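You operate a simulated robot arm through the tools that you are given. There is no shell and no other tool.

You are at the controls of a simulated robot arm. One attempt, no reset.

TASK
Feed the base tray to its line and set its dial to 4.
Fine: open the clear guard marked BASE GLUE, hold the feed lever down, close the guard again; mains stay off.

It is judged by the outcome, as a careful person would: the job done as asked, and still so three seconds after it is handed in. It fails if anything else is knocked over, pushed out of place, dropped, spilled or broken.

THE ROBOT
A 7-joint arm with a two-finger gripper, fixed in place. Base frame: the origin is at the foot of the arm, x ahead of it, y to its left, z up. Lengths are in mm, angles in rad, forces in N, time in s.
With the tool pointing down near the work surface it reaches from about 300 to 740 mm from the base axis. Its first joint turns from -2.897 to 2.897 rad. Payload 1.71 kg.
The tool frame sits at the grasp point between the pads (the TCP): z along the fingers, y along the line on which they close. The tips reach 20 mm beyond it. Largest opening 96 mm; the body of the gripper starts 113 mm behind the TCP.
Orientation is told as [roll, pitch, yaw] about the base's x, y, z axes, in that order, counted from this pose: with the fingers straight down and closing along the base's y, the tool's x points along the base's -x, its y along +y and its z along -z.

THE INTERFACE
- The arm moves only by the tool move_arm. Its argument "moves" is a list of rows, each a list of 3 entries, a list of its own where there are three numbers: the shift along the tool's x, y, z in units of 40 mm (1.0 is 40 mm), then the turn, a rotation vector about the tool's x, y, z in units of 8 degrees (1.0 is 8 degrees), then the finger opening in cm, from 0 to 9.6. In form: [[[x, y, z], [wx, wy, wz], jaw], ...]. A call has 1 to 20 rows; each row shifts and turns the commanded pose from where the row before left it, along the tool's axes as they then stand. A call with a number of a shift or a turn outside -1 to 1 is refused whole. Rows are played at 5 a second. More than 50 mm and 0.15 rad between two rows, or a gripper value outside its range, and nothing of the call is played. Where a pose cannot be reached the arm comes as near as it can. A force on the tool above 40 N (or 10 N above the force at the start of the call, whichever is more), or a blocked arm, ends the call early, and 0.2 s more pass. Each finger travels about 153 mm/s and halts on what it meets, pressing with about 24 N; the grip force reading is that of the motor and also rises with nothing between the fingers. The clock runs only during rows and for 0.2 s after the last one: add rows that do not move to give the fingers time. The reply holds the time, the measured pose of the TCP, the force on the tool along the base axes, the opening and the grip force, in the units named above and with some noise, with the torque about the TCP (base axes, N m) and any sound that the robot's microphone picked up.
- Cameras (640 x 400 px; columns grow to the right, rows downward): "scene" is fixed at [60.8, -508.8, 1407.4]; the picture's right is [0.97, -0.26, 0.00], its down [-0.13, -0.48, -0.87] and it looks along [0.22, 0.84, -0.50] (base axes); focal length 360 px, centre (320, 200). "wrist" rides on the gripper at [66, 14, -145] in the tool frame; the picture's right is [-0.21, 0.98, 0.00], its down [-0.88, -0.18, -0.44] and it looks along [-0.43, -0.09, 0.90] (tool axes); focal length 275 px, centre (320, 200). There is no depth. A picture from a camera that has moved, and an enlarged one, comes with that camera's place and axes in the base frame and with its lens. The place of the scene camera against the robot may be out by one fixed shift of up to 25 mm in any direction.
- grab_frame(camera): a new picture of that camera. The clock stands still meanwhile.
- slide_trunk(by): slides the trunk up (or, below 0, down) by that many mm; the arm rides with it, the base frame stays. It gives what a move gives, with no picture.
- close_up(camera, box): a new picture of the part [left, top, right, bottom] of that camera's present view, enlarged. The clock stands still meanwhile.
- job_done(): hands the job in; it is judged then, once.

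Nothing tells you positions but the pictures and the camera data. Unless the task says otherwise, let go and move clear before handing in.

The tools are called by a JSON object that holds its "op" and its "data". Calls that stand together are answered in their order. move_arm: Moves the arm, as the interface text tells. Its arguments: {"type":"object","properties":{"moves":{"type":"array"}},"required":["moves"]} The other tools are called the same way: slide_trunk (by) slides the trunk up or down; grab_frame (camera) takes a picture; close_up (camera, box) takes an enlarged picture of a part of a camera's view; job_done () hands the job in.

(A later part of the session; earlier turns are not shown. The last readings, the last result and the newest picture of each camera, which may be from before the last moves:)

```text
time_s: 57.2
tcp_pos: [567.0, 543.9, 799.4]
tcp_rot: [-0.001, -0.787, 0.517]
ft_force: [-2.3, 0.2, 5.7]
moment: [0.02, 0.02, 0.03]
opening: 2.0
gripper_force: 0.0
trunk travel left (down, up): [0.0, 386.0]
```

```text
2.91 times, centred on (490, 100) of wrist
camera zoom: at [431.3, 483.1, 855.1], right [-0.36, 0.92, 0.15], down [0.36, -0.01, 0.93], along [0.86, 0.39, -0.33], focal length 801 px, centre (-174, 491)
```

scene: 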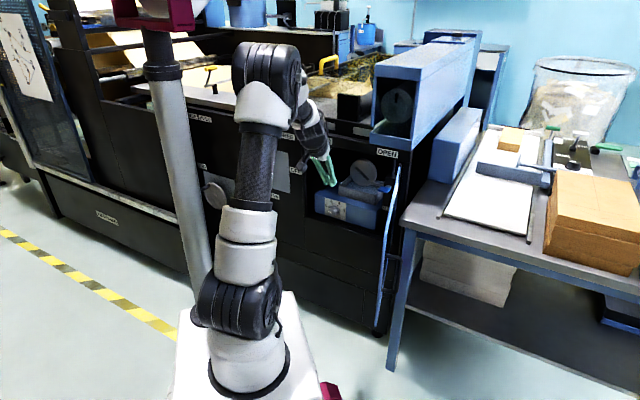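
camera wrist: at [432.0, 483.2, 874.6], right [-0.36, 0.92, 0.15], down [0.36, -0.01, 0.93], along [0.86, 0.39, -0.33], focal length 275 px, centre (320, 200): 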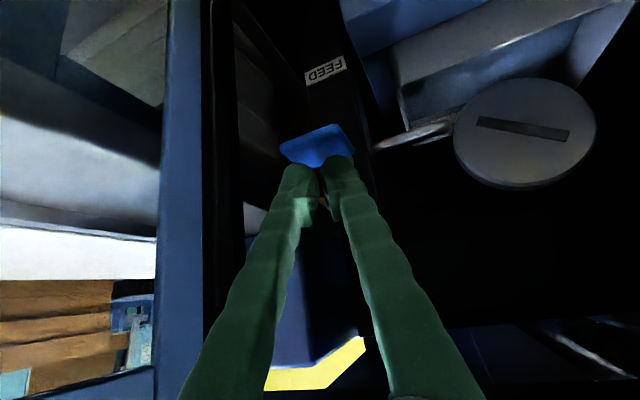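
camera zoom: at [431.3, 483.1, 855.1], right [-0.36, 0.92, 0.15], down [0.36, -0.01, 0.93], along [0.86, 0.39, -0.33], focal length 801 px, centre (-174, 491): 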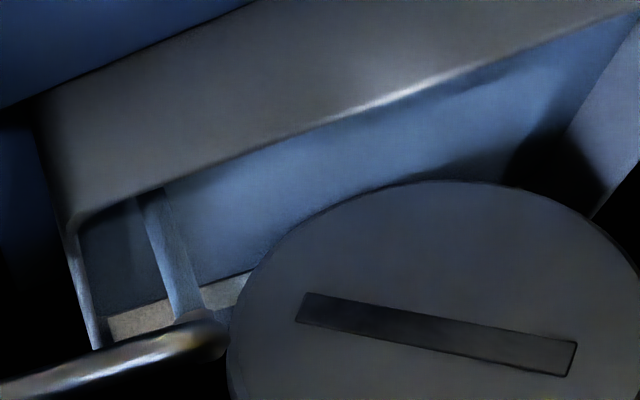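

The level is just reaching the band's lower edge. I'll hold on toward the middle of the band.

{"op": "move_arm", "data": {"moves": [[[0, 0, 0], [0, 0, 0], 0.2], [[0, 0, 0], [0, 0, 0], 0.2], [[0, 0, 0], [0, 0, 0], 0.2], [[0, 0, 0], [0, 0, 0], 0.2], [[0, 0, 0], [0, 0, 0], 0.2], [[0, 0, 0], [0, 0, 0], 0.2], [[0, 0, 0], [0, 0, 0], 0.2], [[0, 0, 0], [0, 0, 0], 0.2], [[0, 0, 0], [0, 0, 0], 0.2], [[0, 0, 0], [0, 0, 0], 0.2], [[0, 0, 0], [0, 0, 0], 0.2], [[0, 0, 0], [0, 0, 0], 0.2], [[0, 0, 0], [0, 0, 0], 0.2], [[0, 0, 0], [0, 0, 0], 0.2], [[0, 0, 0], [0, 0, 0], 0.2]]}}

{"op": "close_up", "data": {"camera": "wrist", "box": [420, 95, 480, 143]}}

```text
time_s: 60.4
tcp_pos: [567.0, 545.1, 799.4]
tcp_rot: [-0.001, -0.787, 0.52]
ft_force: [-1.3, -0.2, 3.1]
moment: [0.05, 0.03, 0.01]
opening: 1.8
gripper_force: 0.2
trunk travel left (down, up): [0.0, 386.0]
```

```text
8.33 times, centred on (450, 119) of wrist
camera zoom: at [431.3, 483.1, 855.1], right [-0.36, 0.92, 0.15], down [0.36, -0.01, 0.93], along [0.86, 0.39, -0.33], focal length 2294 px, centre (-763, 875)
```

zoom: 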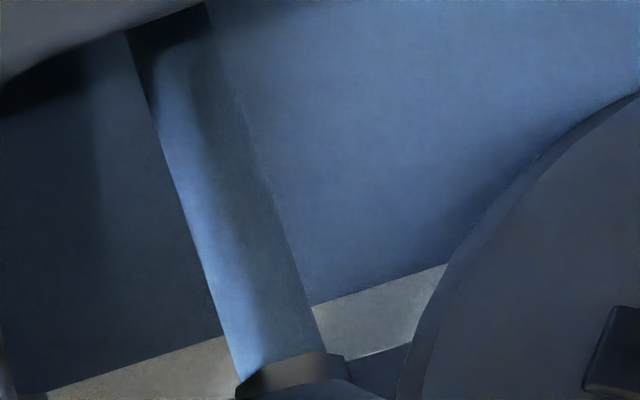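

{"op": "move_arm", "data": {"moves": [[[0, 0, 0], [0, 0, 0], 0.2], [[0, 0, 0], [0, 0, 0], 0.2], [[0, 0, 0], [0, 0, 0], 0.2], [[0, 0, 0], [0, 0, 0], 0.2], [[0, 0, 0], [0, 0, 0], 0.2], [[0, 0, 0], [0, 0, 0], 0.2], [[0, 0, 0], [0, 0, 0], 0.2], [[0, 0, 0], [0, 0, 0], 0.2], [[0, 0, 0], [0, 0, 0], 0.2], [[0, 0, 0], [0, 0, 0], 0.2], [[0, 0, 0], [0, 0, 0], 0.2], [[0, 0, 0], [0, 0, 0], 0.2]]}}

{"op": "close_up", "data": {"camera": "wrist", "box": [420, 95, 480, 143]}}

{"op": "close_up", "data": {"camera": "scene", "box": [350, 165, 400, 205]}}

```text
time_s: 63.0
tcp_pos: [567.4, 544.8, 799.5]
tcp_rot: [0.001, -0.786, 0.518]
ft_force: [0.1, -0.6, 3.6]
moment: [0.07, 0.05, 0.02]
opening: 1.7
gripper_force: 0.0
trunk travel left (down, up): [0.0, 386.0]
```

```text
8.33 times, centred on (450, 119) of wrist
camera zoom: at [431.3, 483.1, 855.1], right [-0.36, 0.92, 0.15], down [0.36, -0.01, 0.93], along [0.86, 0.39, -0.33], focal length 2294 px, centre (-763, 875)
```

zoom: 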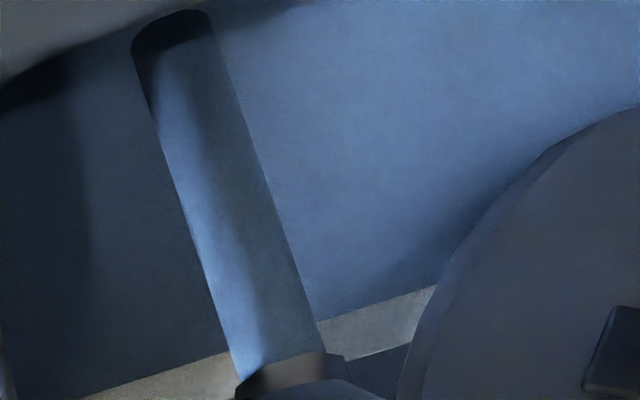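

```text
10.00 times, centred on (375, 185) of scene
camera zoom: at [60.8, -508.8, 1407.4], right [0.97, -0.26, 0.0], down [-0.13, -0.48, -0.87], along [0.22, 0.84, -0.5], focal length 3601 px, centre (-230, 350)
```

zoom: 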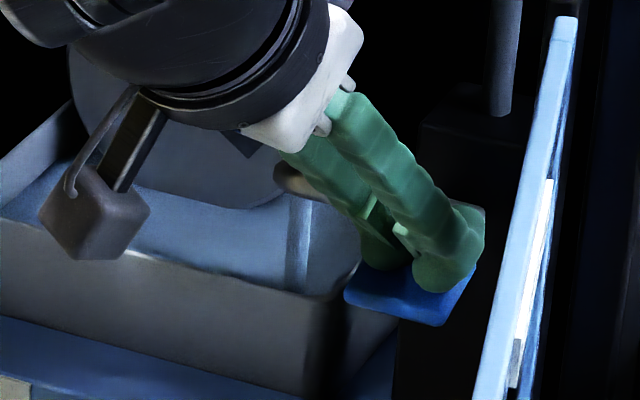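

The level is about 40% up the band, nearly at its middle. I'll hold 0.6 s more, then lift off the lever.

{"op": "move_arm", "data": {"moves": [[[0, 0, 0], [0, 0, 0], 0.2], [[0, 0, 0], [0, 0, 0], 0.2], [[0, 0, 0], [0, 0, 0], 0.2], [[-0.265, 0, -0.265], [0, 0, 0], 0.2], [[-0.265, 0, -0.265], [0, 0, 0], 0.2], [[-0.265, 0, -0.265], [0, 0, 0], 0.2], [[0, 0, 0], [0, 0, 0], 0.2]]}}

{"op": "grab_frame", "data": {"camera": "wrist"}}

{"op": "close_up", "data": {"camera": "wrist", "box": [400, 60, 500, 140]}}

{"op": "close_up", "data": {"camera": "scene", "box": [350, 165, 400, 205]}}

```text
time_s: 64.6
tcp_pos: [567.1, 544.6, 844.7]
tcp_rot: [0.001, -0.786, 0.519]
ft_force: [0.2, 0.5, -0.4]
moment: [-0.02, 0.02, -0.01]
opening: 1.9
gripper_force: 0.2
trunk travel left (down, up): [0.0, 386.0]
```

```text
taken
camera wrist: at [431.3, 482.7, 900.2], right [-0.36, 0.92, 0.15], down [0.36, -0.01, 0.93], along [0.86, 0.39, -0.33], focal length 275 px, centre (320, 200)
```

wrist: 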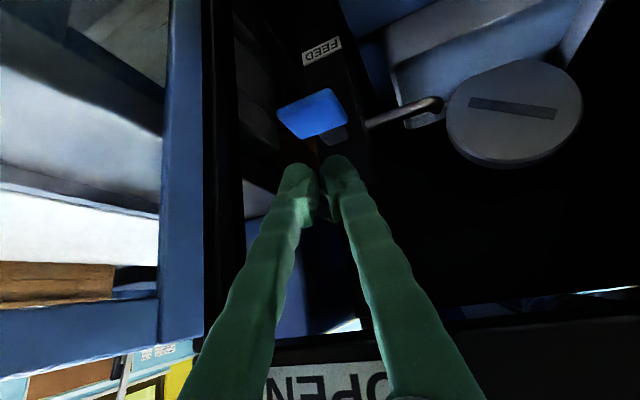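

```text
5.00 times, centred on (450, 100) of wrist
camera zoom: at [431.3, 482.7, 900.2], right [-0.36, 0.92, 0.15], down [0.36, -0.01, 0.93], along [0.86, 0.39, -0.33], focal length 1376 px, centre (-330, 700)
```

zoom: 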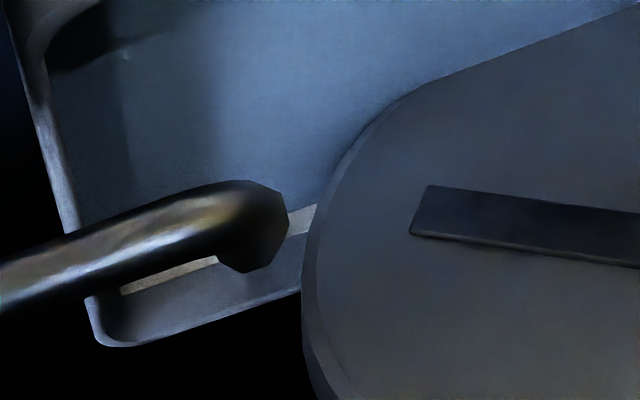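

```text
10.00 times, centred on (375, 185) of scene
camera zoom: at [60.8, -508.8, 1407.4], right [0.97, -0.26, 0.0], down [-0.13, -0.48, -0.87], along [0.22, 0.84, -0.5], focal length 3601 px, centre (-230, 350)
```

zoom: 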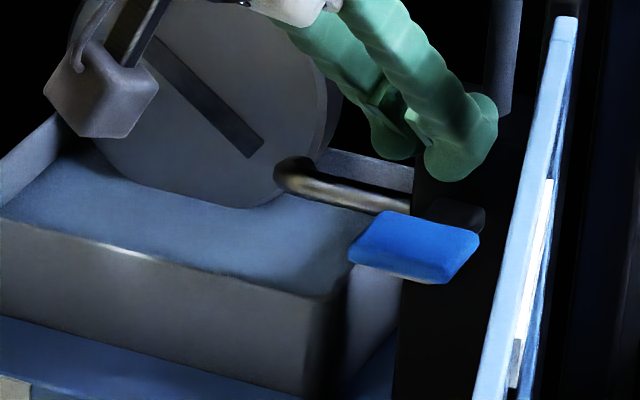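

The flow has stopped and the lever has sprung back. I'll check the level against the band more closely.

{"op": "close_up", "data": {"camera": "wrist", "box": [415, 90, 475, 135]}}

{"op": "close_up", "data": {"camera": "scene", "box": [340, 160, 400, 210]}}

```text
8.89 times, centred on (445, 112) of wrist
camera zoom: at [431.3, 482.7, 900.2], right [-0.36, 0.92, 0.15], down [0.36, -0.01, 0.93], along [0.86, 0.39, -0.33], focal length 2447 px, centre (-791, 978)
```

zoom: 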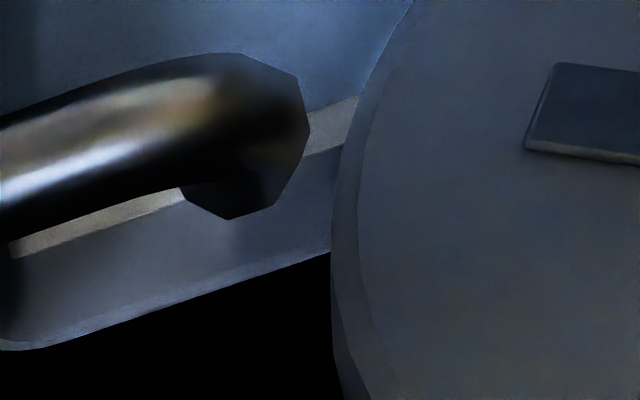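

```text
8.00 times, centred on (370, 185) of scene
camera zoom: at [60.8, -508.8, 1407.4], right [0.97, -0.26, 0.0], down [-0.13, -0.48, -0.87], along [0.22, 0.84, -0.5], focal length 2881 px, centre (-80, 320)
```

zoom: 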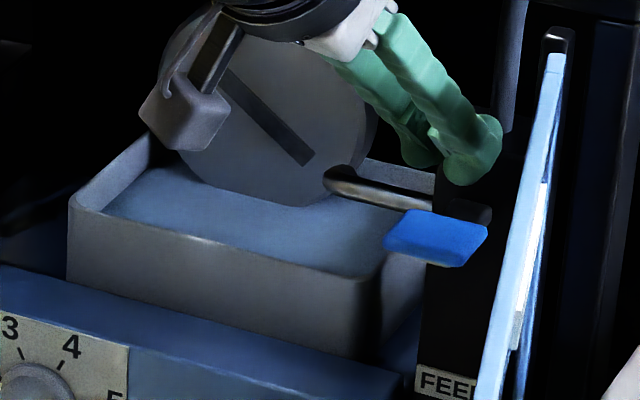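

The glue level sits about mid-band and the lever is released. Next is the dial: I'll back out of the bay and bring the tool round to face the dial with its axis nearly level.

{"op": "move_arm", "data": {"moves": [[[0.585, 0.022, -0.645], [0, 0, 0], 0.2], [[0.585, 0.022, -0.645], [0, 0, 0], 0.2], [[0.585, 0.022, -0.645], [0, 0, 0], 0.2], [[0.611, 0.644, 0.025], [0, 0, 0], 0.2], [[0.611, 0.644, 0.025], [0, 0, 0], 1], [[0.611, 0.644, 0.025], [0, 0, 0], 3], [[0.611, 0.644, 0.025], [0, 0, 0], 6], [[0.611, 0.644, 0.025], [0, 0, 0], 6], [[0, 0, 0], [-0.675, 0, -0.674], 6], [[0, 0, 0], [-0.675, 0, -0.674], 6], [[0, 0, 0], [0, -0.95, 0], 6], [[0, 0, 0], [0, -0.95, 0], 6], [[0, 0, 0], [0, -0.95, 0], 6], [[0, 0, 0], [0, -0.95, 0], 6], [[0, 0, 0], [0, 0, 0], 6]]}}

{"op": "grab_frame", "data": {"camera": "wrist"}}

{"op": "grab_frame", "data": {"camera": "scene"}}

```text
time_s: 67.8
tcp_pos: [352.8, 561.5, 767.2]
tcp_rot: [0.052, -1.329, 0.71]
ft_force: [-0.5, 0.1, 0.3]
moment: [-0.01, -0.01, -0.02]
opening: 60.1
gripper_force: 0.0
trunk travel left (down, up): [0.0, 386.0]
```

```text
taken
camera wrist: at [229.4, 464.2, 738.9], right [-0.64, 0.74, 0.21], down [-0.02, -0.29, 0.96], along [0.77, 0.6, 0.21], focal length 275 px, centre (320, 200)
```

wrist: 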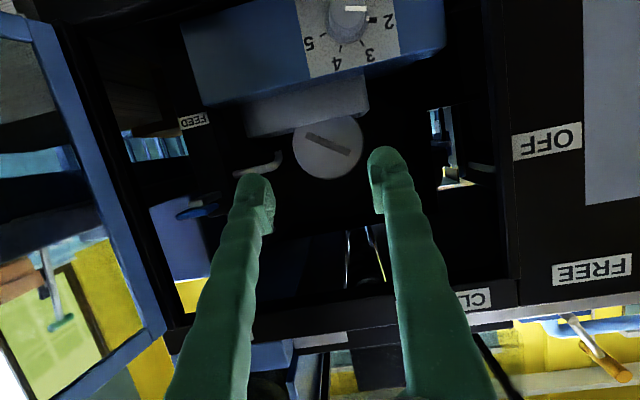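

```text
taken
```

scene: 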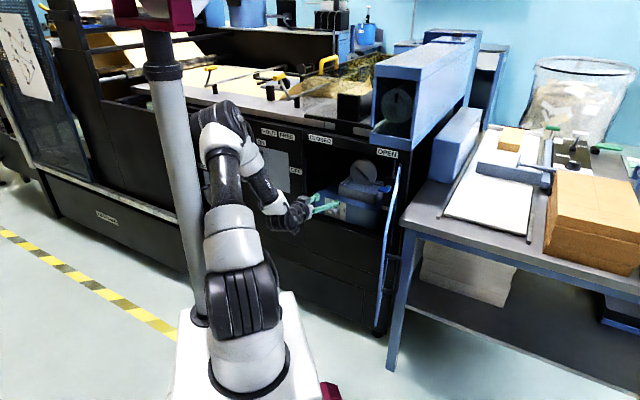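

The dial's centre checks out again at about n 815, u −194, z 623. I'll descend in front of it, still outside the bay.

{"op": "move_arm", "data": {"moves": [[[0.622, 0.2315, 0.499], [0, 0, 0], 6], [[0.622, 0.2315, 0.499], [0, 0, 0], 6], [[0.622, 0.2315, 0.499], [0, 0, 0], 6], [[0.622, 0.2315, 0.499], [0, 0, 0], 6], [[0.622, 0.2315, 0.499], [0, 0, 0], 6], [[0, 0, 0], [0, 0, 0], 6]]}}

{"op": "grab_frame", "data": {"camera": "wrist"}}

{"op": "grab_frame", "data": {"camera": "scene"}}

```text
time_s: 69.2
tcp_pos: [351.6, 645.4, 610.3]
tcp_rot: [-0.004, -1.316, 0.789]
ft_force: [0.1, 0.9, -1.2]
moment: [-0.02, -0.02, 0.0]
opening: 60.4
gripper_force: 0.1
trunk travel left (down, up): [0.0, 386.0]
```

```text
taken
camera wrist: at [231.0, 545.5, 583.7], right [-0.65, 0.73, 0.2], down [-0.02, -0.28, 0.96], along [0.76, 0.62, 0.2], focal length 275 px, centre (320, 200)
```

wrist: 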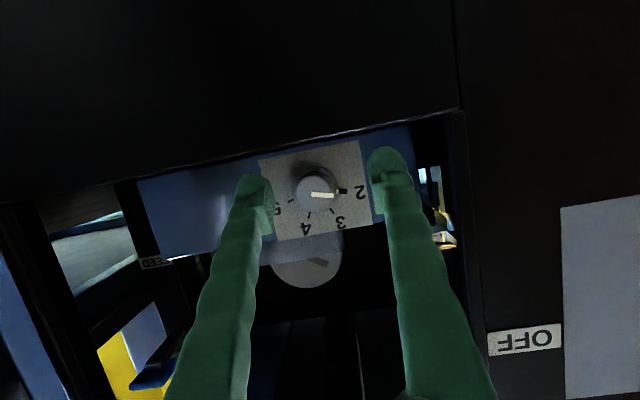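

```text
taken
```

scene: 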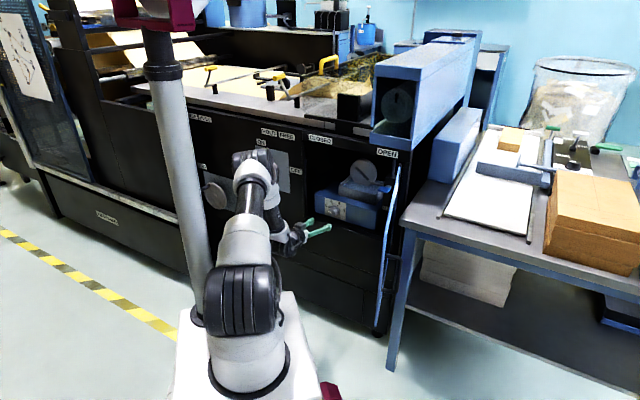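

The knob is centred between the fingers. I'll level the tool so it lines up with the dial's axis.

{"op": "move_arm", "data": {"moves": [[[0, 0, 0], [0, -0.91, 0], 6], [[0, 0, 0], [0, -0.91, 0], 6], [[-0.355, -0.358, 0.25], [0, 0, 0], 6], [[0, 0, 0], [0, 0, 0], 6]]}}

{"op": "grab_frame", "data": {"camera": "wrist"}}

{"op": "grab_frame", "data": {"camera": "scene"}}

```text
time_s: 70.2
tcp_pos: [368.9, 642.3, 626.0]
tcp_rot: [-1.115, -1.567, 1.902]
ft_force: [0.7, -0.5, -0.5]
moment: [-0.03, -0.01, -0.07]
opening: 60.2
gripper_force: 0.0
trunk travel left (down, up): [0.0, 386.0]
```

```text
taken
camera wrist: at [256.6, 550.5, 560.3], right [-0.69, 0.69, 0.21], down [-0.18, -0.44, 0.88], along [0.7, 0.57, 0.43], focal length 275 px, centre (320, 200)
```

wrist: 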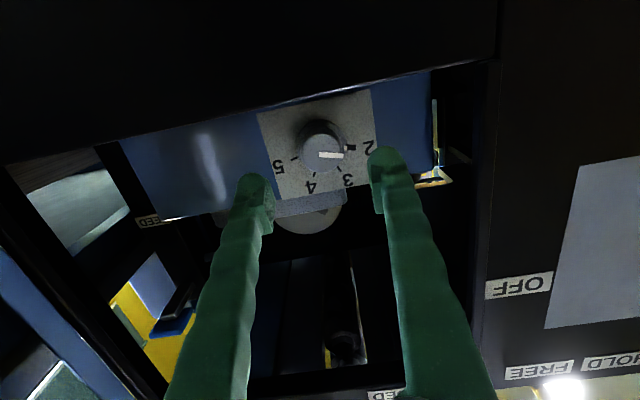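

```text
taken
```

scene: 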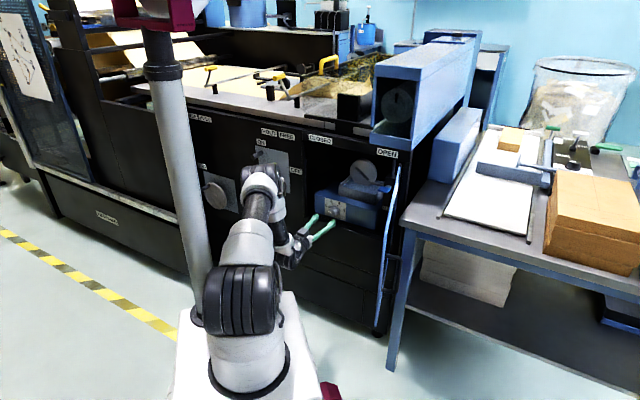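

The tool is now level and on the dial's axis. I'll pre-roll it −25°, narrow the jaws a little and advance over the knob.

{"op": "move_arm", "data": {"moves": [[[0, 0, 0], [0, 0, -0.78], 5.5], [[0, 0, 0], [0, 0, -0.78], 5.2], [[0, 0, 0], [0, 0, -0.78], 5.2], [[0, 0, 0], [0, 0, -0.78], 5.2], [[0.035, 0.044, 0.5], [0, 0, 0], 5.2], [[0, 0, 0.5], [0, 0, 0], 5.2], [[0, 0, 0], [0, 0, 0], 5.2]]}}

{"op": "grab_frame", "data": {"camera": "wrist"}}

{"op": "close_up", "data": {"camera": "scene", "box": [300, 170, 400, 250]}}

```text
time_s: 71.8
tcp_pos: [395.7, 669.9, 622.7]
tcp_rot: [-1.568, -1.133, 2.351]
ft_force: [-0.1, 0.6, -0.9]
moment: [0.03, 0.0, 0.01]
opening: 51.9
gripper_force: 0.0
trunk travel left (down, up): [0.0, 386.0]
```

```text
taken
camera wrist: at [305.4, 558.1, 558.3], right [-0.69, 0.69, -0.23], down [-0.46, -0.17, 0.87], along [0.56, 0.7, 0.43], focal length 275 px, centre (320, 200)
```

wrist: 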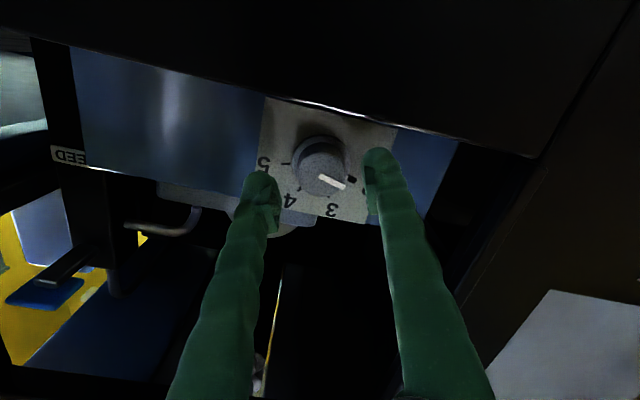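

```text
5.00 times, centred on (350, 210) of scene
camera zoom: at [60.8, -508.8, 1407.4], right [0.97, -0.26, 0.0], down [-0.13, -0.48, -0.87], along [0.22, 0.84, -0.5], focal length 1801 px, centre (170, 150)
```

zoom: 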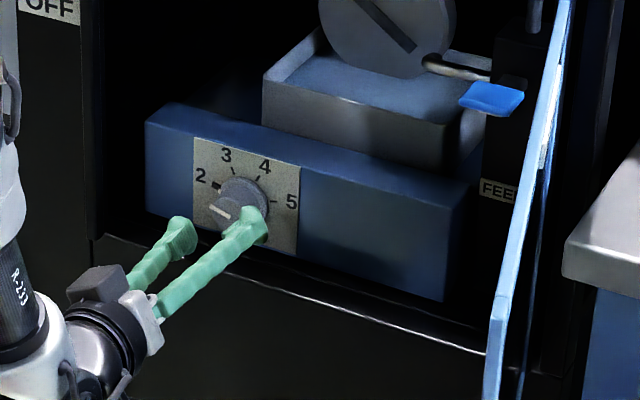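

{"op": "close_up", "data": {"camera": "wrist", "box": [240, 100, 420, 220]}}

```text
3.33 times, centred on (330, 160) of wrist
camera zoom: at [305.4, 558.1, 558.3], right [-0.69, 0.69, -0.23], down [-0.46, -0.17, 0.87], along [0.56, 0.7, 0.43], focal length 918 px, centre (287, 333)
```

zoom: 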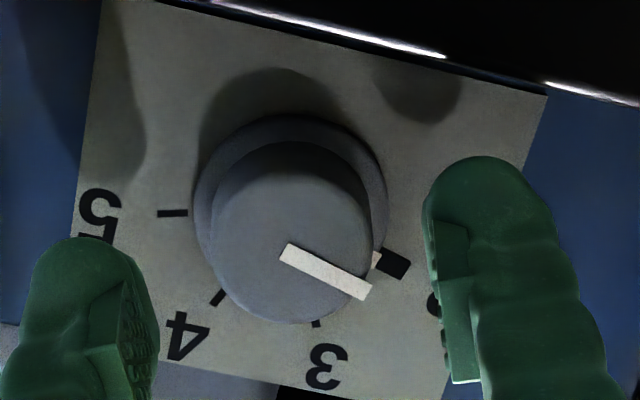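

{"op": "move_arm", "data": {"moves": [[[-0.03, -0.014, 0.381], [0, 0, 0], 5.2], [[0, 0, 0.381], [0, 0, 0], 5.2], [[0, 0, 0], [0, 0, 0], 5.2]]}}

{"op": "close_up", "data": {"camera": "wrist", "box": [200, 80, 440, 260]}}

{"op": "close_up", "data": {"camera": "scene", "box": [310, 180, 370, 230]}}

```text
time_s: 72.6
tcp_pos: [417.5, 690.9, 624.7]
tcp_rot: [-1.568, -1.135, 2.354]
ft_force: [0.3, 1.3, 0.5]
moment: [-0.04, 0.02, 0.0]
opening: 52.0
gripper_force: 0.0
trunk travel left (down, up): [0.0, 386.0]
```

```text
2.22 times, centred on (320, 170) of wrist
camera zoom: at [326.3, 579.3, 559.5], right [-0.69, 0.69, -0.23], down [-0.46, -0.17, 0.87], along [0.56, 0.71, 0.43], focal length 612 px, centre (320, 267)
```

zoom: 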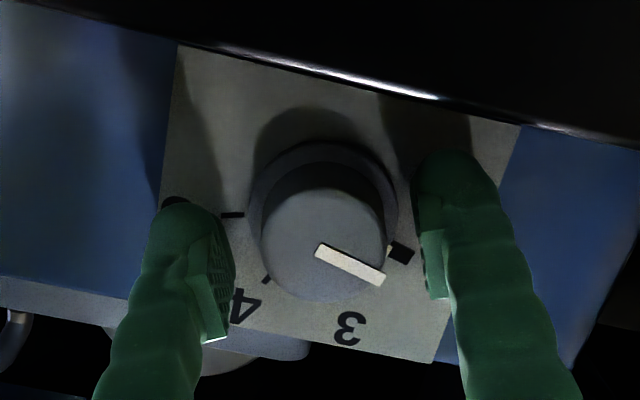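

```text
8.00 times, centred on (340, 205) of scene
camera zoom: at [60.8, -508.8, 1407.4], right [0.97, -0.26, 0.0], down [-0.13, -0.48, -0.87], along [0.22, 0.84, -0.5], focal length 2881 px, centre (160, 160)
```

zoom: 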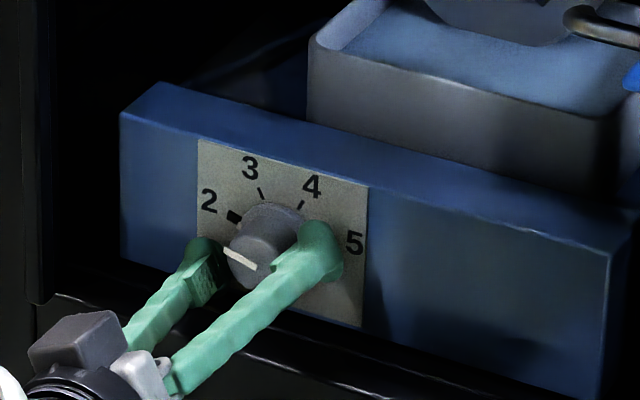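

The fingers straddle the knob and are centred on it. I'll close on the knob.

{"op": "move_arm", "data": {"moves": [[[0, 0, 0], [0, 0, 0], 4], [[0, 0, 0], [0, 0, 0], 3.4], [[0, 0, 0], [0, 0, 0], 2.8], [[0, 0, 0], [0, 0, 0], 2.6]]}}

{"op": "close_up", "data": {"camera": "wrist", "box": [200, 80, 440, 260]}}

```text
time_s: 73.6
tcp_pos: [416.3, 692.4, 624.4]
tcp_rot: [-1.567, -1.134, 2.355]
ft_force: [-2.4, 4.3, -2.2]
moment: [-0.03, 0.01, 0.01]
opening: 33.6
gripper_force: 35.3
trunk travel left (down, up): [0.0, 386.0]
```

```text
2.22 times, centred on (320, 170) of wrist
camera zoom: at [325.7, 579.6, 559.3], right [-0.69, 0.69, -0.23], down [-0.46, -0.17, 0.87], along [0.56, 0.71, 0.43], focal length 612 px, centre (320, 267)
```

zoom: 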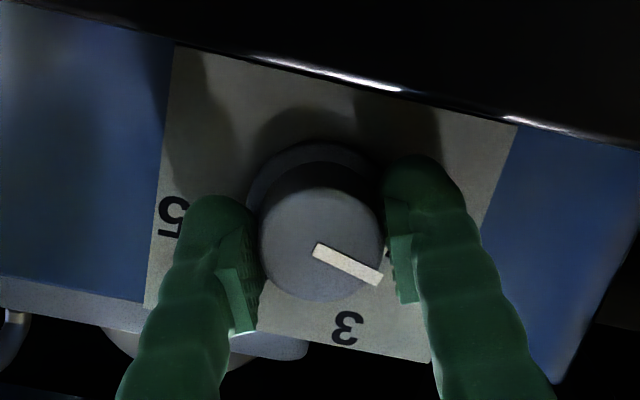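

The knob is gripped at 34 mm. I'll turn it clockwise, as seen from the front, by 50° for the first step.

{"op": "move_arm", "data": {"moves": [[[0, 0, 0], [0, 0, 0.6], 2.6], [[0, 0, 0], [0, 0, 0.8], 2.6], [[0, 0, 0], [0, 0, 0.8], 2.6], [[0, 0, 0], [0, 0, 0.8], 2.6], [[0, 0, 0], [0, 0, 0.8], 2.6], [[0, 0, 0], [0, 0, 0.8], 2.6], [[0, 0, 0], [0, 0, 0.8], 2.6], [[0, 0, 0], [0, 0, 0.85], 2.6], [[0, 0, 0], [0, 0, 0], 2.6]]}}

{"op": "close_up", "data": {"camera": "wrist", "box": [200, 80, 440, 260]}}

{"op": "close_up", "data": {"camera": "scene", "box": [310, 180, 370, 230]}}

```text
time_s: 75.6
tcp_pos: [416.7, 691.9, 625.3]
tcp_rot: [1.564, -1.135, -0.779]
ft_force: [-12.5, 1.0, -7.3]
moment: [-0.29, 0.3, 0.23]
opening: 33.9
gripper_force: 34.8
trunk travel left (down, up): [0.0, 386.0]
```

```text
2.22 times, centred on (320, 170) of wrist
camera zoom: at [286.2, 619.1, 571.3], right [-0.56, 0.57, 0.6], down [0.07, -0.69, 0.72], along [0.82, 0.45, 0.35], focal length 612 px, centre (320, 267)
```

zoom: 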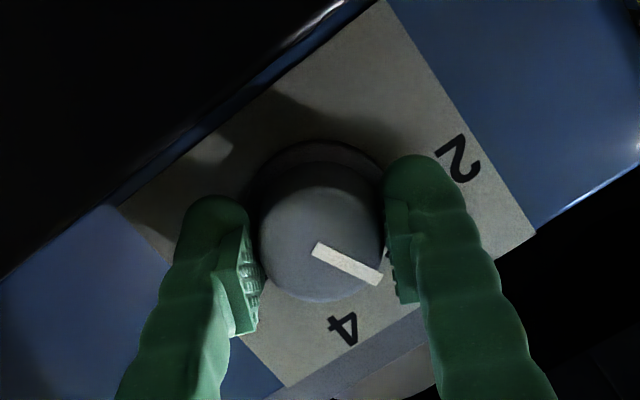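

```text
8.00 times, centred on (340, 205) of scene
camera zoom: at [60.8, -508.8, 1407.4], right [0.97, -0.26, 0.0], down [-0.13, -0.48, -0.87], along [0.22, 0.84, -0.5], focal length 2881 px, centre (160, 160)
```

zoom: 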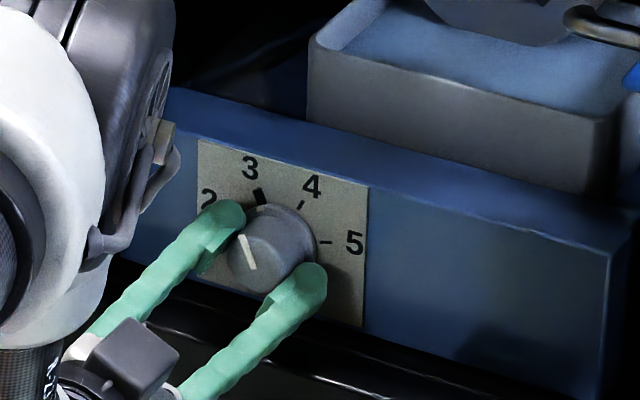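

The dial followed and now reads 3, with the bold mark moved to 3. I'll release, roll back, re-grip and turn the second 50°.

{"op": "move_arm", "data": {"moves": [[[0, 0, 0], [0, 0, 0], 4.6], [[0, 0, 0], [0, 0, 0], 4.6], [[0, 0, 0], [0, 0, -0.89], 4.6], [[0, 0, 0], [0, 0, -0.89], 4.6], [[0, 0, 0], [0, 0, -0.89], 4.6], [[0, 0, 0], [0, 0, -0.89], 4.6], [[0, 0, 0], [0, 0, -0.89], 4.6], [[0, 0, 0], [0, 0, -0.89], 4.6], [[0, 0, 0], [0, 0, -0.89], 4.6], [[0, 0, 0], [0, 0, 0], 4.6]]}}

{"op": "close_up", "data": {"camera": "wrist", "box": [200, 80, 440, 260]}}

{"op": "close_up", "data": {"camera": "scene", "box": [310, 180, 370, 230]}}

```text
time_s: 77.8
tcp_pos: [419.1, 692.5, 626.0]
tcp_rot: [-1.57, -1.137, 2.354]
ft_force: [0.6, -0.3, 0.1]
moment: [-0.03, 0.02, 0.0]
opening: 45.9
gripper_force: 0.1
trunk travel left (down, up): [0.0, 386.0]
```

```text
2.22 times, centred on (320, 170) of wrist
camera zoom: at [327.0, 579.5, 560.5], right [-0.69, 0.69, -0.23], down [-0.46, -0.17, 0.87], along [0.56, 0.7, 0.43], focal length 612 px, centre (320, 267)
```

zoom: 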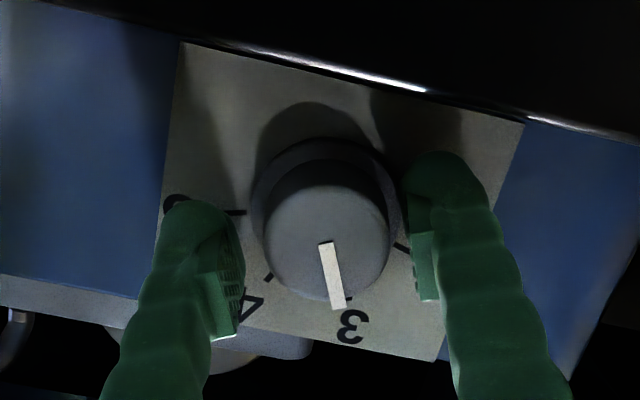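

```text
8.00 times, centred on (340, 205) of scene
camera zoom: at [60.8, -508.8, 1407.4], right [0.97, -0.26, 0.0], down [-0.13, -0.48, -0.87], along [0.22, 0.84, -0.5], focal length 2881 px, centre (160, 160)
```

zoom: 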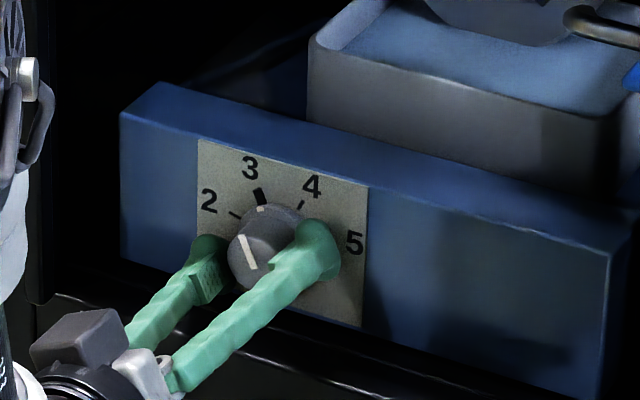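

The dial holds at 3. I'll re-centre by a millimetre, grip and turn the next 50°.

{"op": "move_arm", "data": {"moves": [[[0.019, 0.036, 0], [0, 0, 0], 4.2], [[0, 0, 0], [0, 0, 0], 3.4], [[0, 0, 0], [0, 0, 0], 2.6], [[0, 0, 0], [0, 0, 0], 2.6], [[0, 0, 0], [0, 0, 0.6], 2.6], [[0, 0, 0], [0, 0, 0.8], 2.6], [[0, 0, 0], [0, 0, 0.8], 2.6], [[0, 0, 0], [0, 0, 0.8], 2.6], [[0, 0, 0], [0, 0, 0.8], 2.6], [[0, 0, 0], [0, 0, 0.8], 2.6], [[0, 0, 0], [0, 0, 0.8], 2.6], [[0, 0, 0], [0, 0, 0.85], 2.6], [[0, 0, 0], [0, 0, 0], 2.6]]}}

{"op": "close_up", "data": {"camera": "wrist", "box": [200, 80, 440, 260]}}

{"op": "close_up", "data": {"camera": "scene", "box": [310, 180, 370, 230]}}

```text
time_s: 80.6
tcp_pos: [415.6, 693.7, 625.2]
tcp_rot: [1.568, -1.131, -0.781]
ft_force: [-6.4, 1.9, -1.2]
moment: [-0.11, 0.1, 0.19]
opening: 33.5
gripper_force: 35.4
trunk travel left (down, up): [0.0, 386.0]
```

```text
2.22 times, centred on (320, 170) of wrist
camera zoom: at [286.1, 619.8, 570.8], right [-0.56, 0.56, 0.6], down [0.07, -0.7, 0.72], along [0.82, 0.44, 0.35], focal length 612 px, centre (320, 267)
```

zoom: 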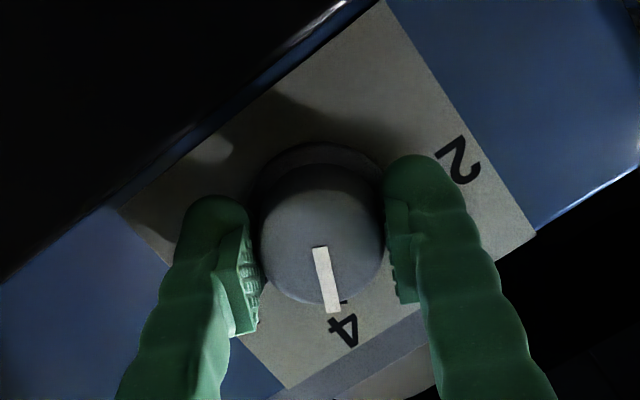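

```text
8.00 times, centred on (340, 205) of scene
camera zoom: at [60.8, -508.8, 1407.4], right [0.97, -0.26, 0.0], down [-0.13, -0.48, -0.87], along [0.22, 0.84, -0.5], focal length 2881 px, centre (160, 160)
```

zoom: 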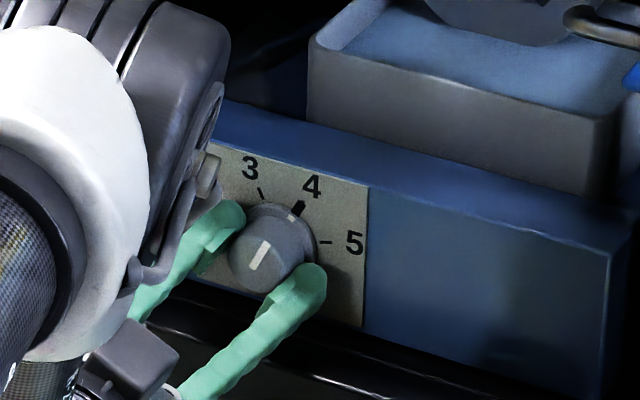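

The bold mark is now at 4. I'll release, back straight off and check the pointer.

{"op": "move_arm", "data": {"moves": [[[0, 0, 0], [0, 0, 0], 4.6], [[0, 0, 0], [0, 0, 0], 4.8], [[0, 0, -0.5], [0, 0, 0], 4.8], [[0, 0, -0.8], [0, 0, 0], 4.8], [[0, 0, -0.8], [0, 0, 0], 4.8], [[0, 0, 0], [0, 0, 0], 4.8]]}}

{"op": "close_up", "data": {"camera": "wrist", "box": [200, 80, 440, 260]}}

{"op": "close_up", "data": {"camera": "scene", "box": [310, 180, 370, 230]}}

```text
time_s: 82.0
tcp_pos: [356.1, 634.5, 624.0]
tcp_rot: [1.57, -1.13, -0.785]
ft_force: [0.1, 0.1, 0.2]
moment: [-0.01, -0.03, -0.01]
opening: 48.0
gripper_force: 0.0
trunk travel left (down, up): [0.0, 386.0]
```

```text
2.22 times, centred on (320, 170) of wrist
camera zoom: at [225.7, 560.7, 570.6], right [-0.56, 0.56, 0.6], down [0.07, -0.7, 0.72], along [0.82, 0.44, 0.35], focal length 612 px, centre (320, 267)
```

zoom: 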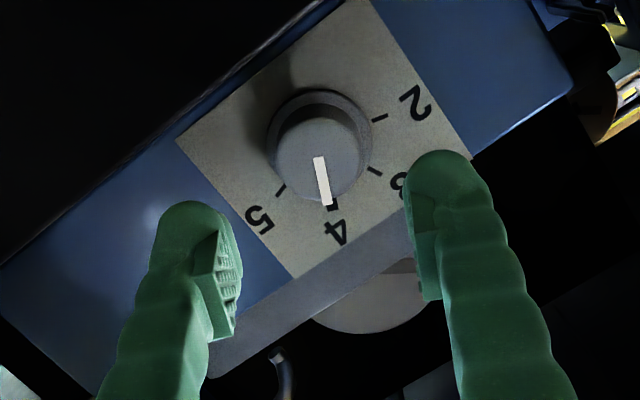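

```text
8.00 times, centred on (340, 205) of scene
camera zoom: at [60.8, -508.8, 1407.4], right [0.97, -0.26, 0.0], down [-0.13, -0.48, -0.87], along [0.22, 0.84, -0.5], focal length 2881 px, centre (160, 160)
```

zoom: 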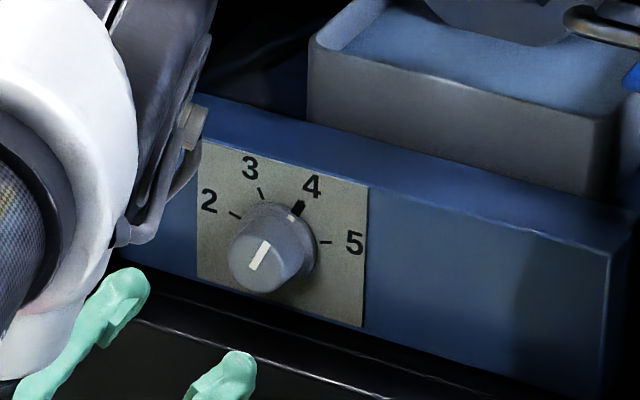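

The dial is set at 4. I'll un-roll, back out and rise to the earlier vantage point to re-check the tray before closing the guard.

{"op": "move_arm", "data": {"moves": [[[0, 0, -0.5], [0, 0, -0.78], 4.8], [[0, 0, -0.5], [0, 0, -0.78], 4.8], [[0, 0, -0.5], [0, 0, -0.78], 4.8], [[0, 0, 0], [0, 0, -0.78], 4.8], [[0, 0, 0], [0, 1, 0], 6], [[0, 0, 0], [0, 1, 0], 8], [[0, 0, 0], [0, 1, 0], 9.6], [[0, 0, 0], [0, 1, 0], 9.6], [[0, 0, 0], [0, 1, 0], 9.6], [[-0.5325, -0.2406, -0.61], [0, 0, 0], 9.6], [[-0.5325, -0.2406, -0.61], [0, 0, 0], 9.6], [[-0.5325, -0.2406, -0.61], [0, 0, 0], 9.6], [[-0.5325, -0.2406, -0.61], [0, 0, 0], 9.6], [[-0.5325, -0.2406, -0.61], [0, 0, 0], 9.6], [[-0.5325, -0.2406, -0.61], [0, 0, 0], 9.6], [[-0.5325, -0.2406, -0.61], [0, 0, 0], 9.6], [[-0.5325, -0.2406, -0.61], [0, 0, 0], 9.6], [[0, 0, 0], [0, 0.83, 0], 9.6], [[0, 0, 0], [0, 0.83, 0], 9.6], [[0, 0, 0], [0, 0.83, 0], 9.6]]}}

{"op": "grab_frame", "data": {"camera": "wrist"}}

{"op": "grab_frame", "data": {"camera": "scene"}}

```text
time_s: 86.2
tcp_pos: [345.9, 496.7, 885.1]
tcp_rot: [0.039, -0.552, 0.749]
ft_force: [1.9, -1.9, -2.2]
moment: [0.24, 0.13, 0.16]
opening: 96.0
gripper_force: 0.1
out of reach, approached as far as the arm can: row 18
trunk travel left (down, up): [0.0, 386.0]
```

```text
taken
camera wrist: at [244.4, 413.8, 975.1], right [-0.55, 0.82, 0.14], down [0.51, 0.2, 0.83], along [0.66, 0.53, -0.54], focal length 275 px, centre (320, 200)
```

wrist: 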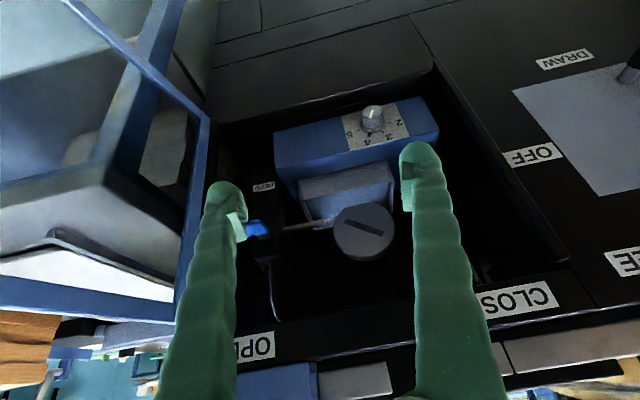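

```text
taken
```

scene: 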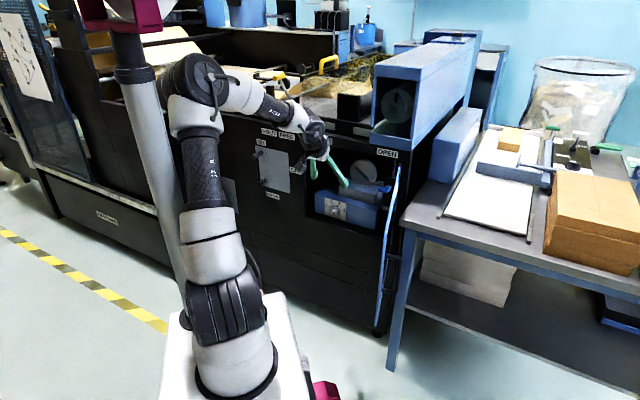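

The wrist camera still agrees with known label positions, but in the scene view the robot's mast and foot look shifted to the left. I'll look closely before doing anything else.

{"op": "close_up", "data": {"camera": "scene", "box": [60, 0, 360, 200]}}

{"op": "close_up", "data": {"camera": "scene", "box": [120, 230, 360, 400]}}

{"op": "move_arm", "data": {"moves": [[[0, 0, 0], [0, 0, 0], 9.6]]}}

{"op": "grab_frame", "data": {"camera": "scene"}}

```text
2.00 times, centred on (210, 100) of scene
camera zoom: at [60.8, -508.8, 1407.4], right [0.97, -0.26, 0.0], down [-0.13, -0.48, -0.87], along [0.22, 0.84, -0.5], focal length 720 px, centre (540, 400)
```

zoom: 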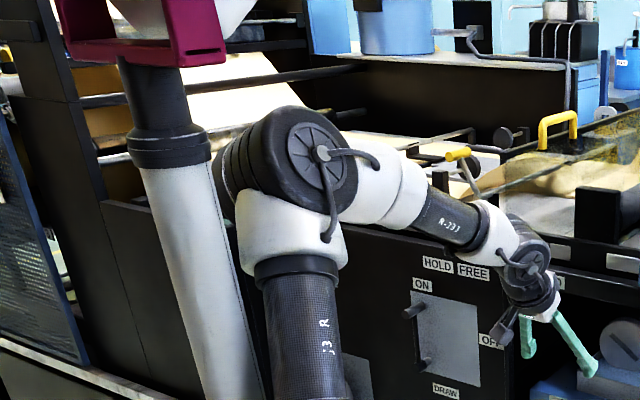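

```text
2.35 times, centred on (240, 315) of scene
camera zoom: at [60.8, -508.8, 1407.4], right [0.97, -0.26, 0.0], down [-0.13, -0.48, -0.87], along [0.22, 0.84, -0.5], focal length 847 px, centre (508, -71)
```

zoom: 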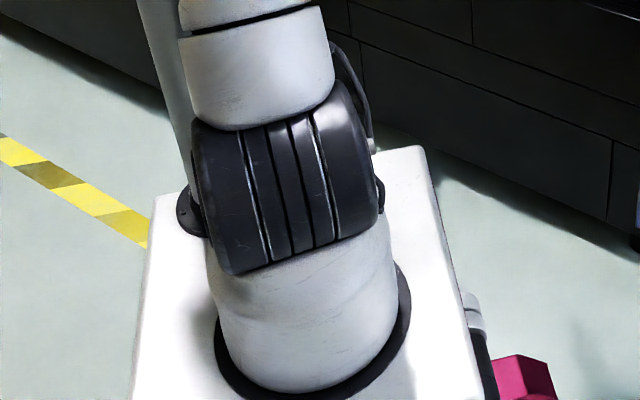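

```text
time_s: 86.8
tcp_pos: [398.6, 465.5, 872.4]
tcp_rot: [0.014, -0.534, 0.672]
ft_force: [0.0, -1.7, 0.8]
moment: [0.11, -0.06, 0.06]
opening: 96.3
gripper_force: 0.0
trunk travel left (down, up): [0.0, 386.0]
stopped in row 1: the arm was blocked; the commanded pose is now the measured one
```

```text
taken
```

scene: 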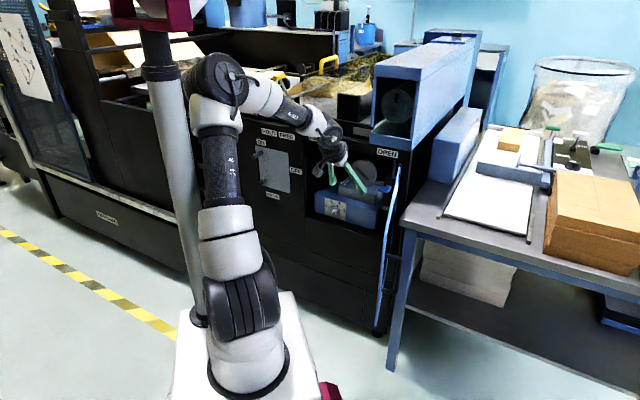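

The elbow had come up against the robot's own mast while rising; it has since rebounded and the mast is back in place. The guard and dial look undisturbed. I'll tip the tool further down in small steps so the elbow can swing clear.

{"op": "move_arm", "data": {"moves": [[[0, 0, 0], [0, 0.5, 0], 9.6], [[0, 0, 0], [0, 0.5, 0], 9.6], [[0, 0, 0], [0, 0.5, 0], 9.6]]}}

{"op": "grab_frame", "data": {"camera": "scene"}}

```text
time_s: 87.6
tcp_pos: [371.3, 483.9, 873.2]
tcp_rot: [0.02, -0.323, 0.725]
ft_force: [0.1, 0.5, -0.8]
moment: [0.0, -0.02, -0.05]
opening: 95.8
gripper_force: 0.1
trunk travel left (down, up): [0.0, 386.0]
```

```text
taken
```

scene: 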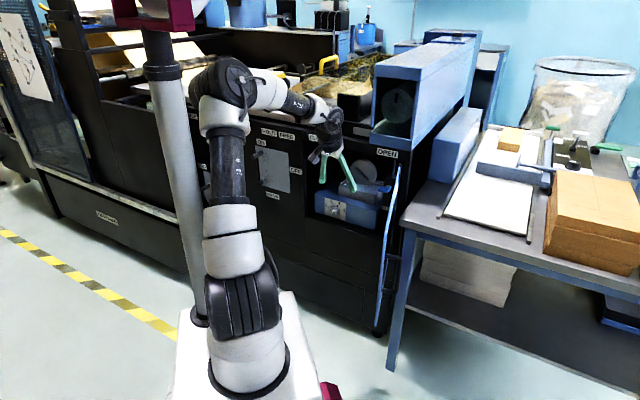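

{"op": "grab_frame", "data": {"camera": "wrist"}}

{"op": "close_up", "data": {"camera": "scene", "box": [310, 150, 410, 240]}}

```text
taken
camera wrist: at [283.4, 421.9, 989.2], right [-0.51, 0.86, 0.08], down [0.64, 0.31, 0.7], along [0.57, 0.41, -0.71], focal length 275 px, centre (320, 200)
```

wrist: 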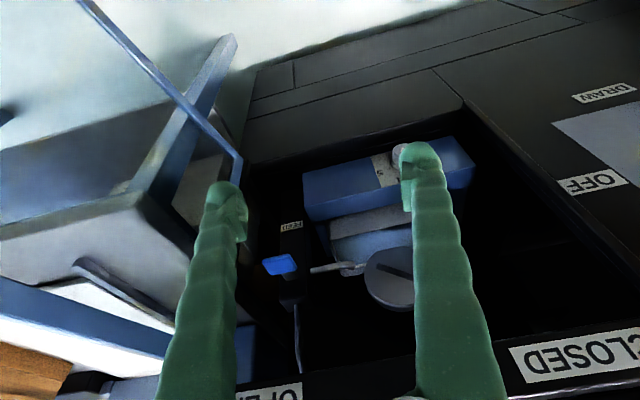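

```text
4.44 times, centred on (360, 195) of scene
camera zoom: at [60.8, -508.8, 1407.4], right [0.97, -0.26, 0.0], down [-0.13, -0.48, -0.87], along [0.22, 0.84, -0.5], focal length 1600 px, centre (142, 222)
```

zoom: 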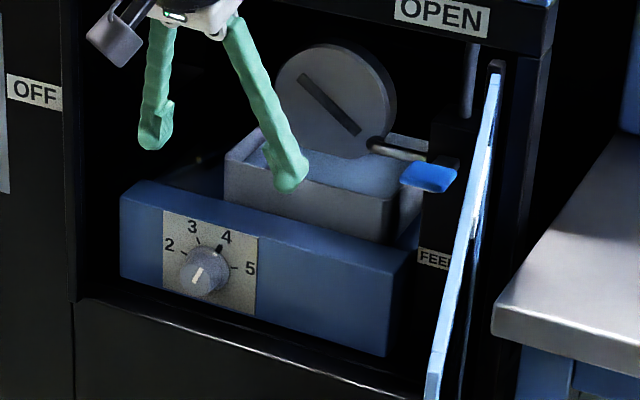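

{"op": "close_up", "data": {"camera": "wrist", "box": [320, 210, 420, 290]}}

{"op": "close_up", "data": {"camera": "wrist", "box": [335, 240, 385, 280]}}

```text
5.00 times, centred on (370, 250) of wrist
camera zoom: at [283.4, 421.9, 989.2], right [-0.51, 0.86, 0.08], down [0.64, 0.31, 0.7], along [0.57, 0.41, -0.71], focal length 1376 px, centre (70, -50)
```

zoom: 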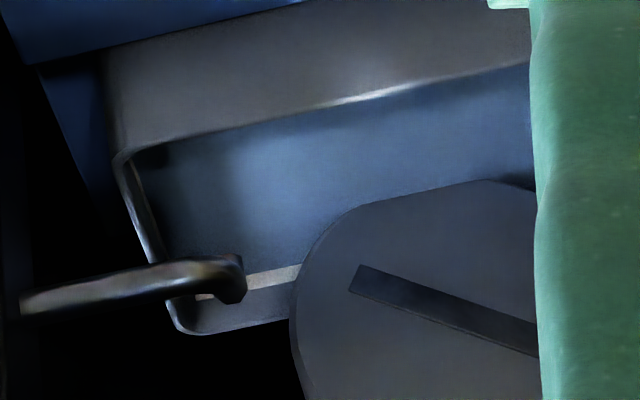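

```text
10.00 times, centred on (360, 260) of wrist
camera zoom: at [283.4, 421.9, 989.2], right [-0.51, 0.86, 0.08], down [0.64, 0.31, 0.7], along [0.57, 0.41, -0.71], focal length 2753 px, centre (-80, -400)
```

zoom: 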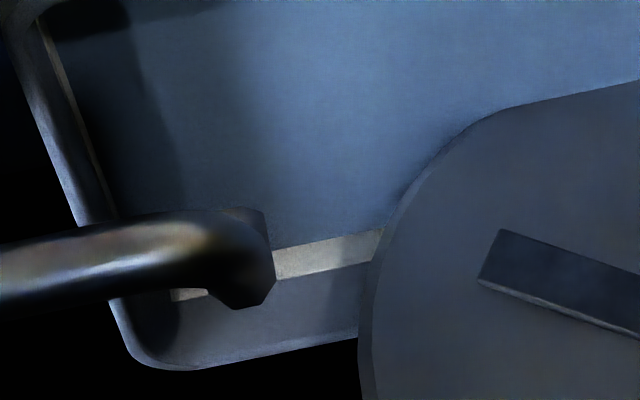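

The level is still mid-band and the dial reads 4. Now for closing: I'll close the fingers, point the tool down and rise above the guard's top edge.

{"op": "move_arm", "data": {"moves": [[[0, 0, 0], [0, 0.7, 0], 5], [[0, 0, 0], [0, 0.6, 0], 2], [[0, 0, -0.6], [0, 0, 0], 0.2], [[0, 0, -0.9], [0, 0, 0], 0.2], [[0, 0, -0.9], [0, 0, 0], 0.2], [[0, 0, 0], [0, 0, 0], 0.2]]}}

{"op": "grab_frame", "data": {"camera": "scene"}}

```text
time_s: 89.0
tcp_pos: [364.6, 474.2, 968.2]
tcp_rot: [0.02, -0.146, 0.727]
ft_force: [0.5, -0.3, -1.0]
moment: [0.03, 0.0, -0.01]
opening: 2.0
gripper_force: 0.0
trunk travel left (down, up): [0.0, 386.0]
```

```text
taken
```

scene: 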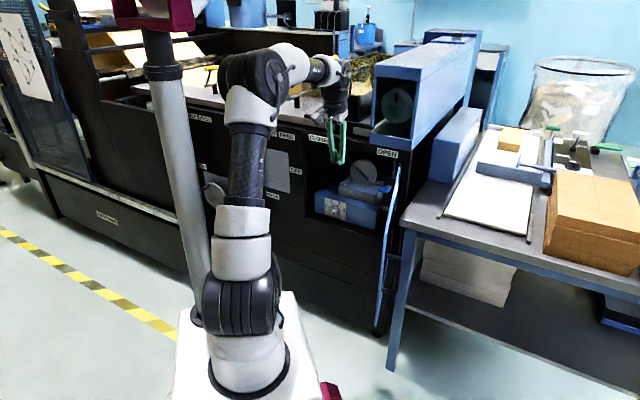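

The elbow is clear of the mast now. I'll cross above the guard to its outer side.

{"op": "move_arm", "data": {"moves": [[[0.301, -0.855, -0.044], [0, 0, 0], 0.2], [[0.301, -0.855, -0.044], [0, 0, 0], 0.2], [[0.301, -0.855, -0.044], [0, 0, 0], 0.2], [[0.301, -0.855, -0.044], [0, 0, 0], 0.2], [[0.301, -0.855, -0.044], [0, 0, 0], 0.2], [[0.301, -0.855, -0.044], [0, 0, 0], 0.2], [[0.301, -0.855, -0.044], [0, 0, 0], 0.2], [[0.301, -0.855, -0.044], [0, 0, 0], 0.2], [[0, 0, 0], [0, 0, 0], 0.2]]}}

{"op": "grab_frame", "data": {"camera": "wrist"}}

{"op": "grab_frame", "data": {"camera": "scene"}}

```text
time_s: 91.0
tcp_pos: [471.7, 202.2, 965.1]
tcp_rot: [0.018, -0.146, 0.725]
ft_force: [-0.4, -1.6, -0.7]
moment: [0.07, 0.01, -0.03]
opening: 2.2
gripper_force: 0.2
trunk travel left (down, up): [0.0, 386.0]
```

```text
taken
camera wrist: at [400.8, 153.0, 1099.6], right [-0.5, 0.87, 0.05], down [0.73, 0.39, 0.56], along [0.47, 0.32, -0.82], focal length 275 px, centre (320, 200)
```

wrist: 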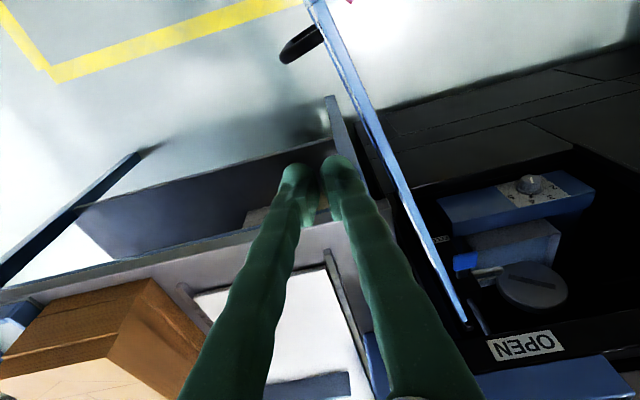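

```text
taken
```

scene: 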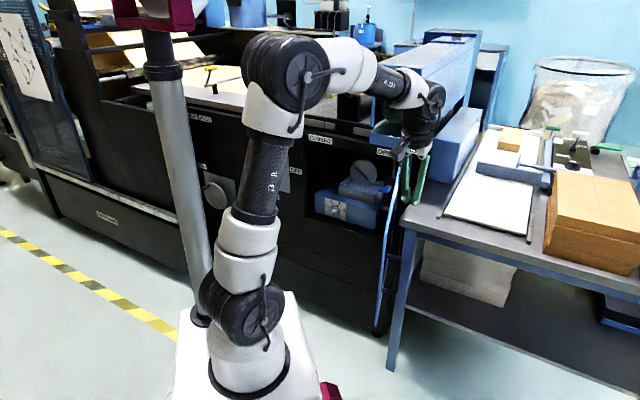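

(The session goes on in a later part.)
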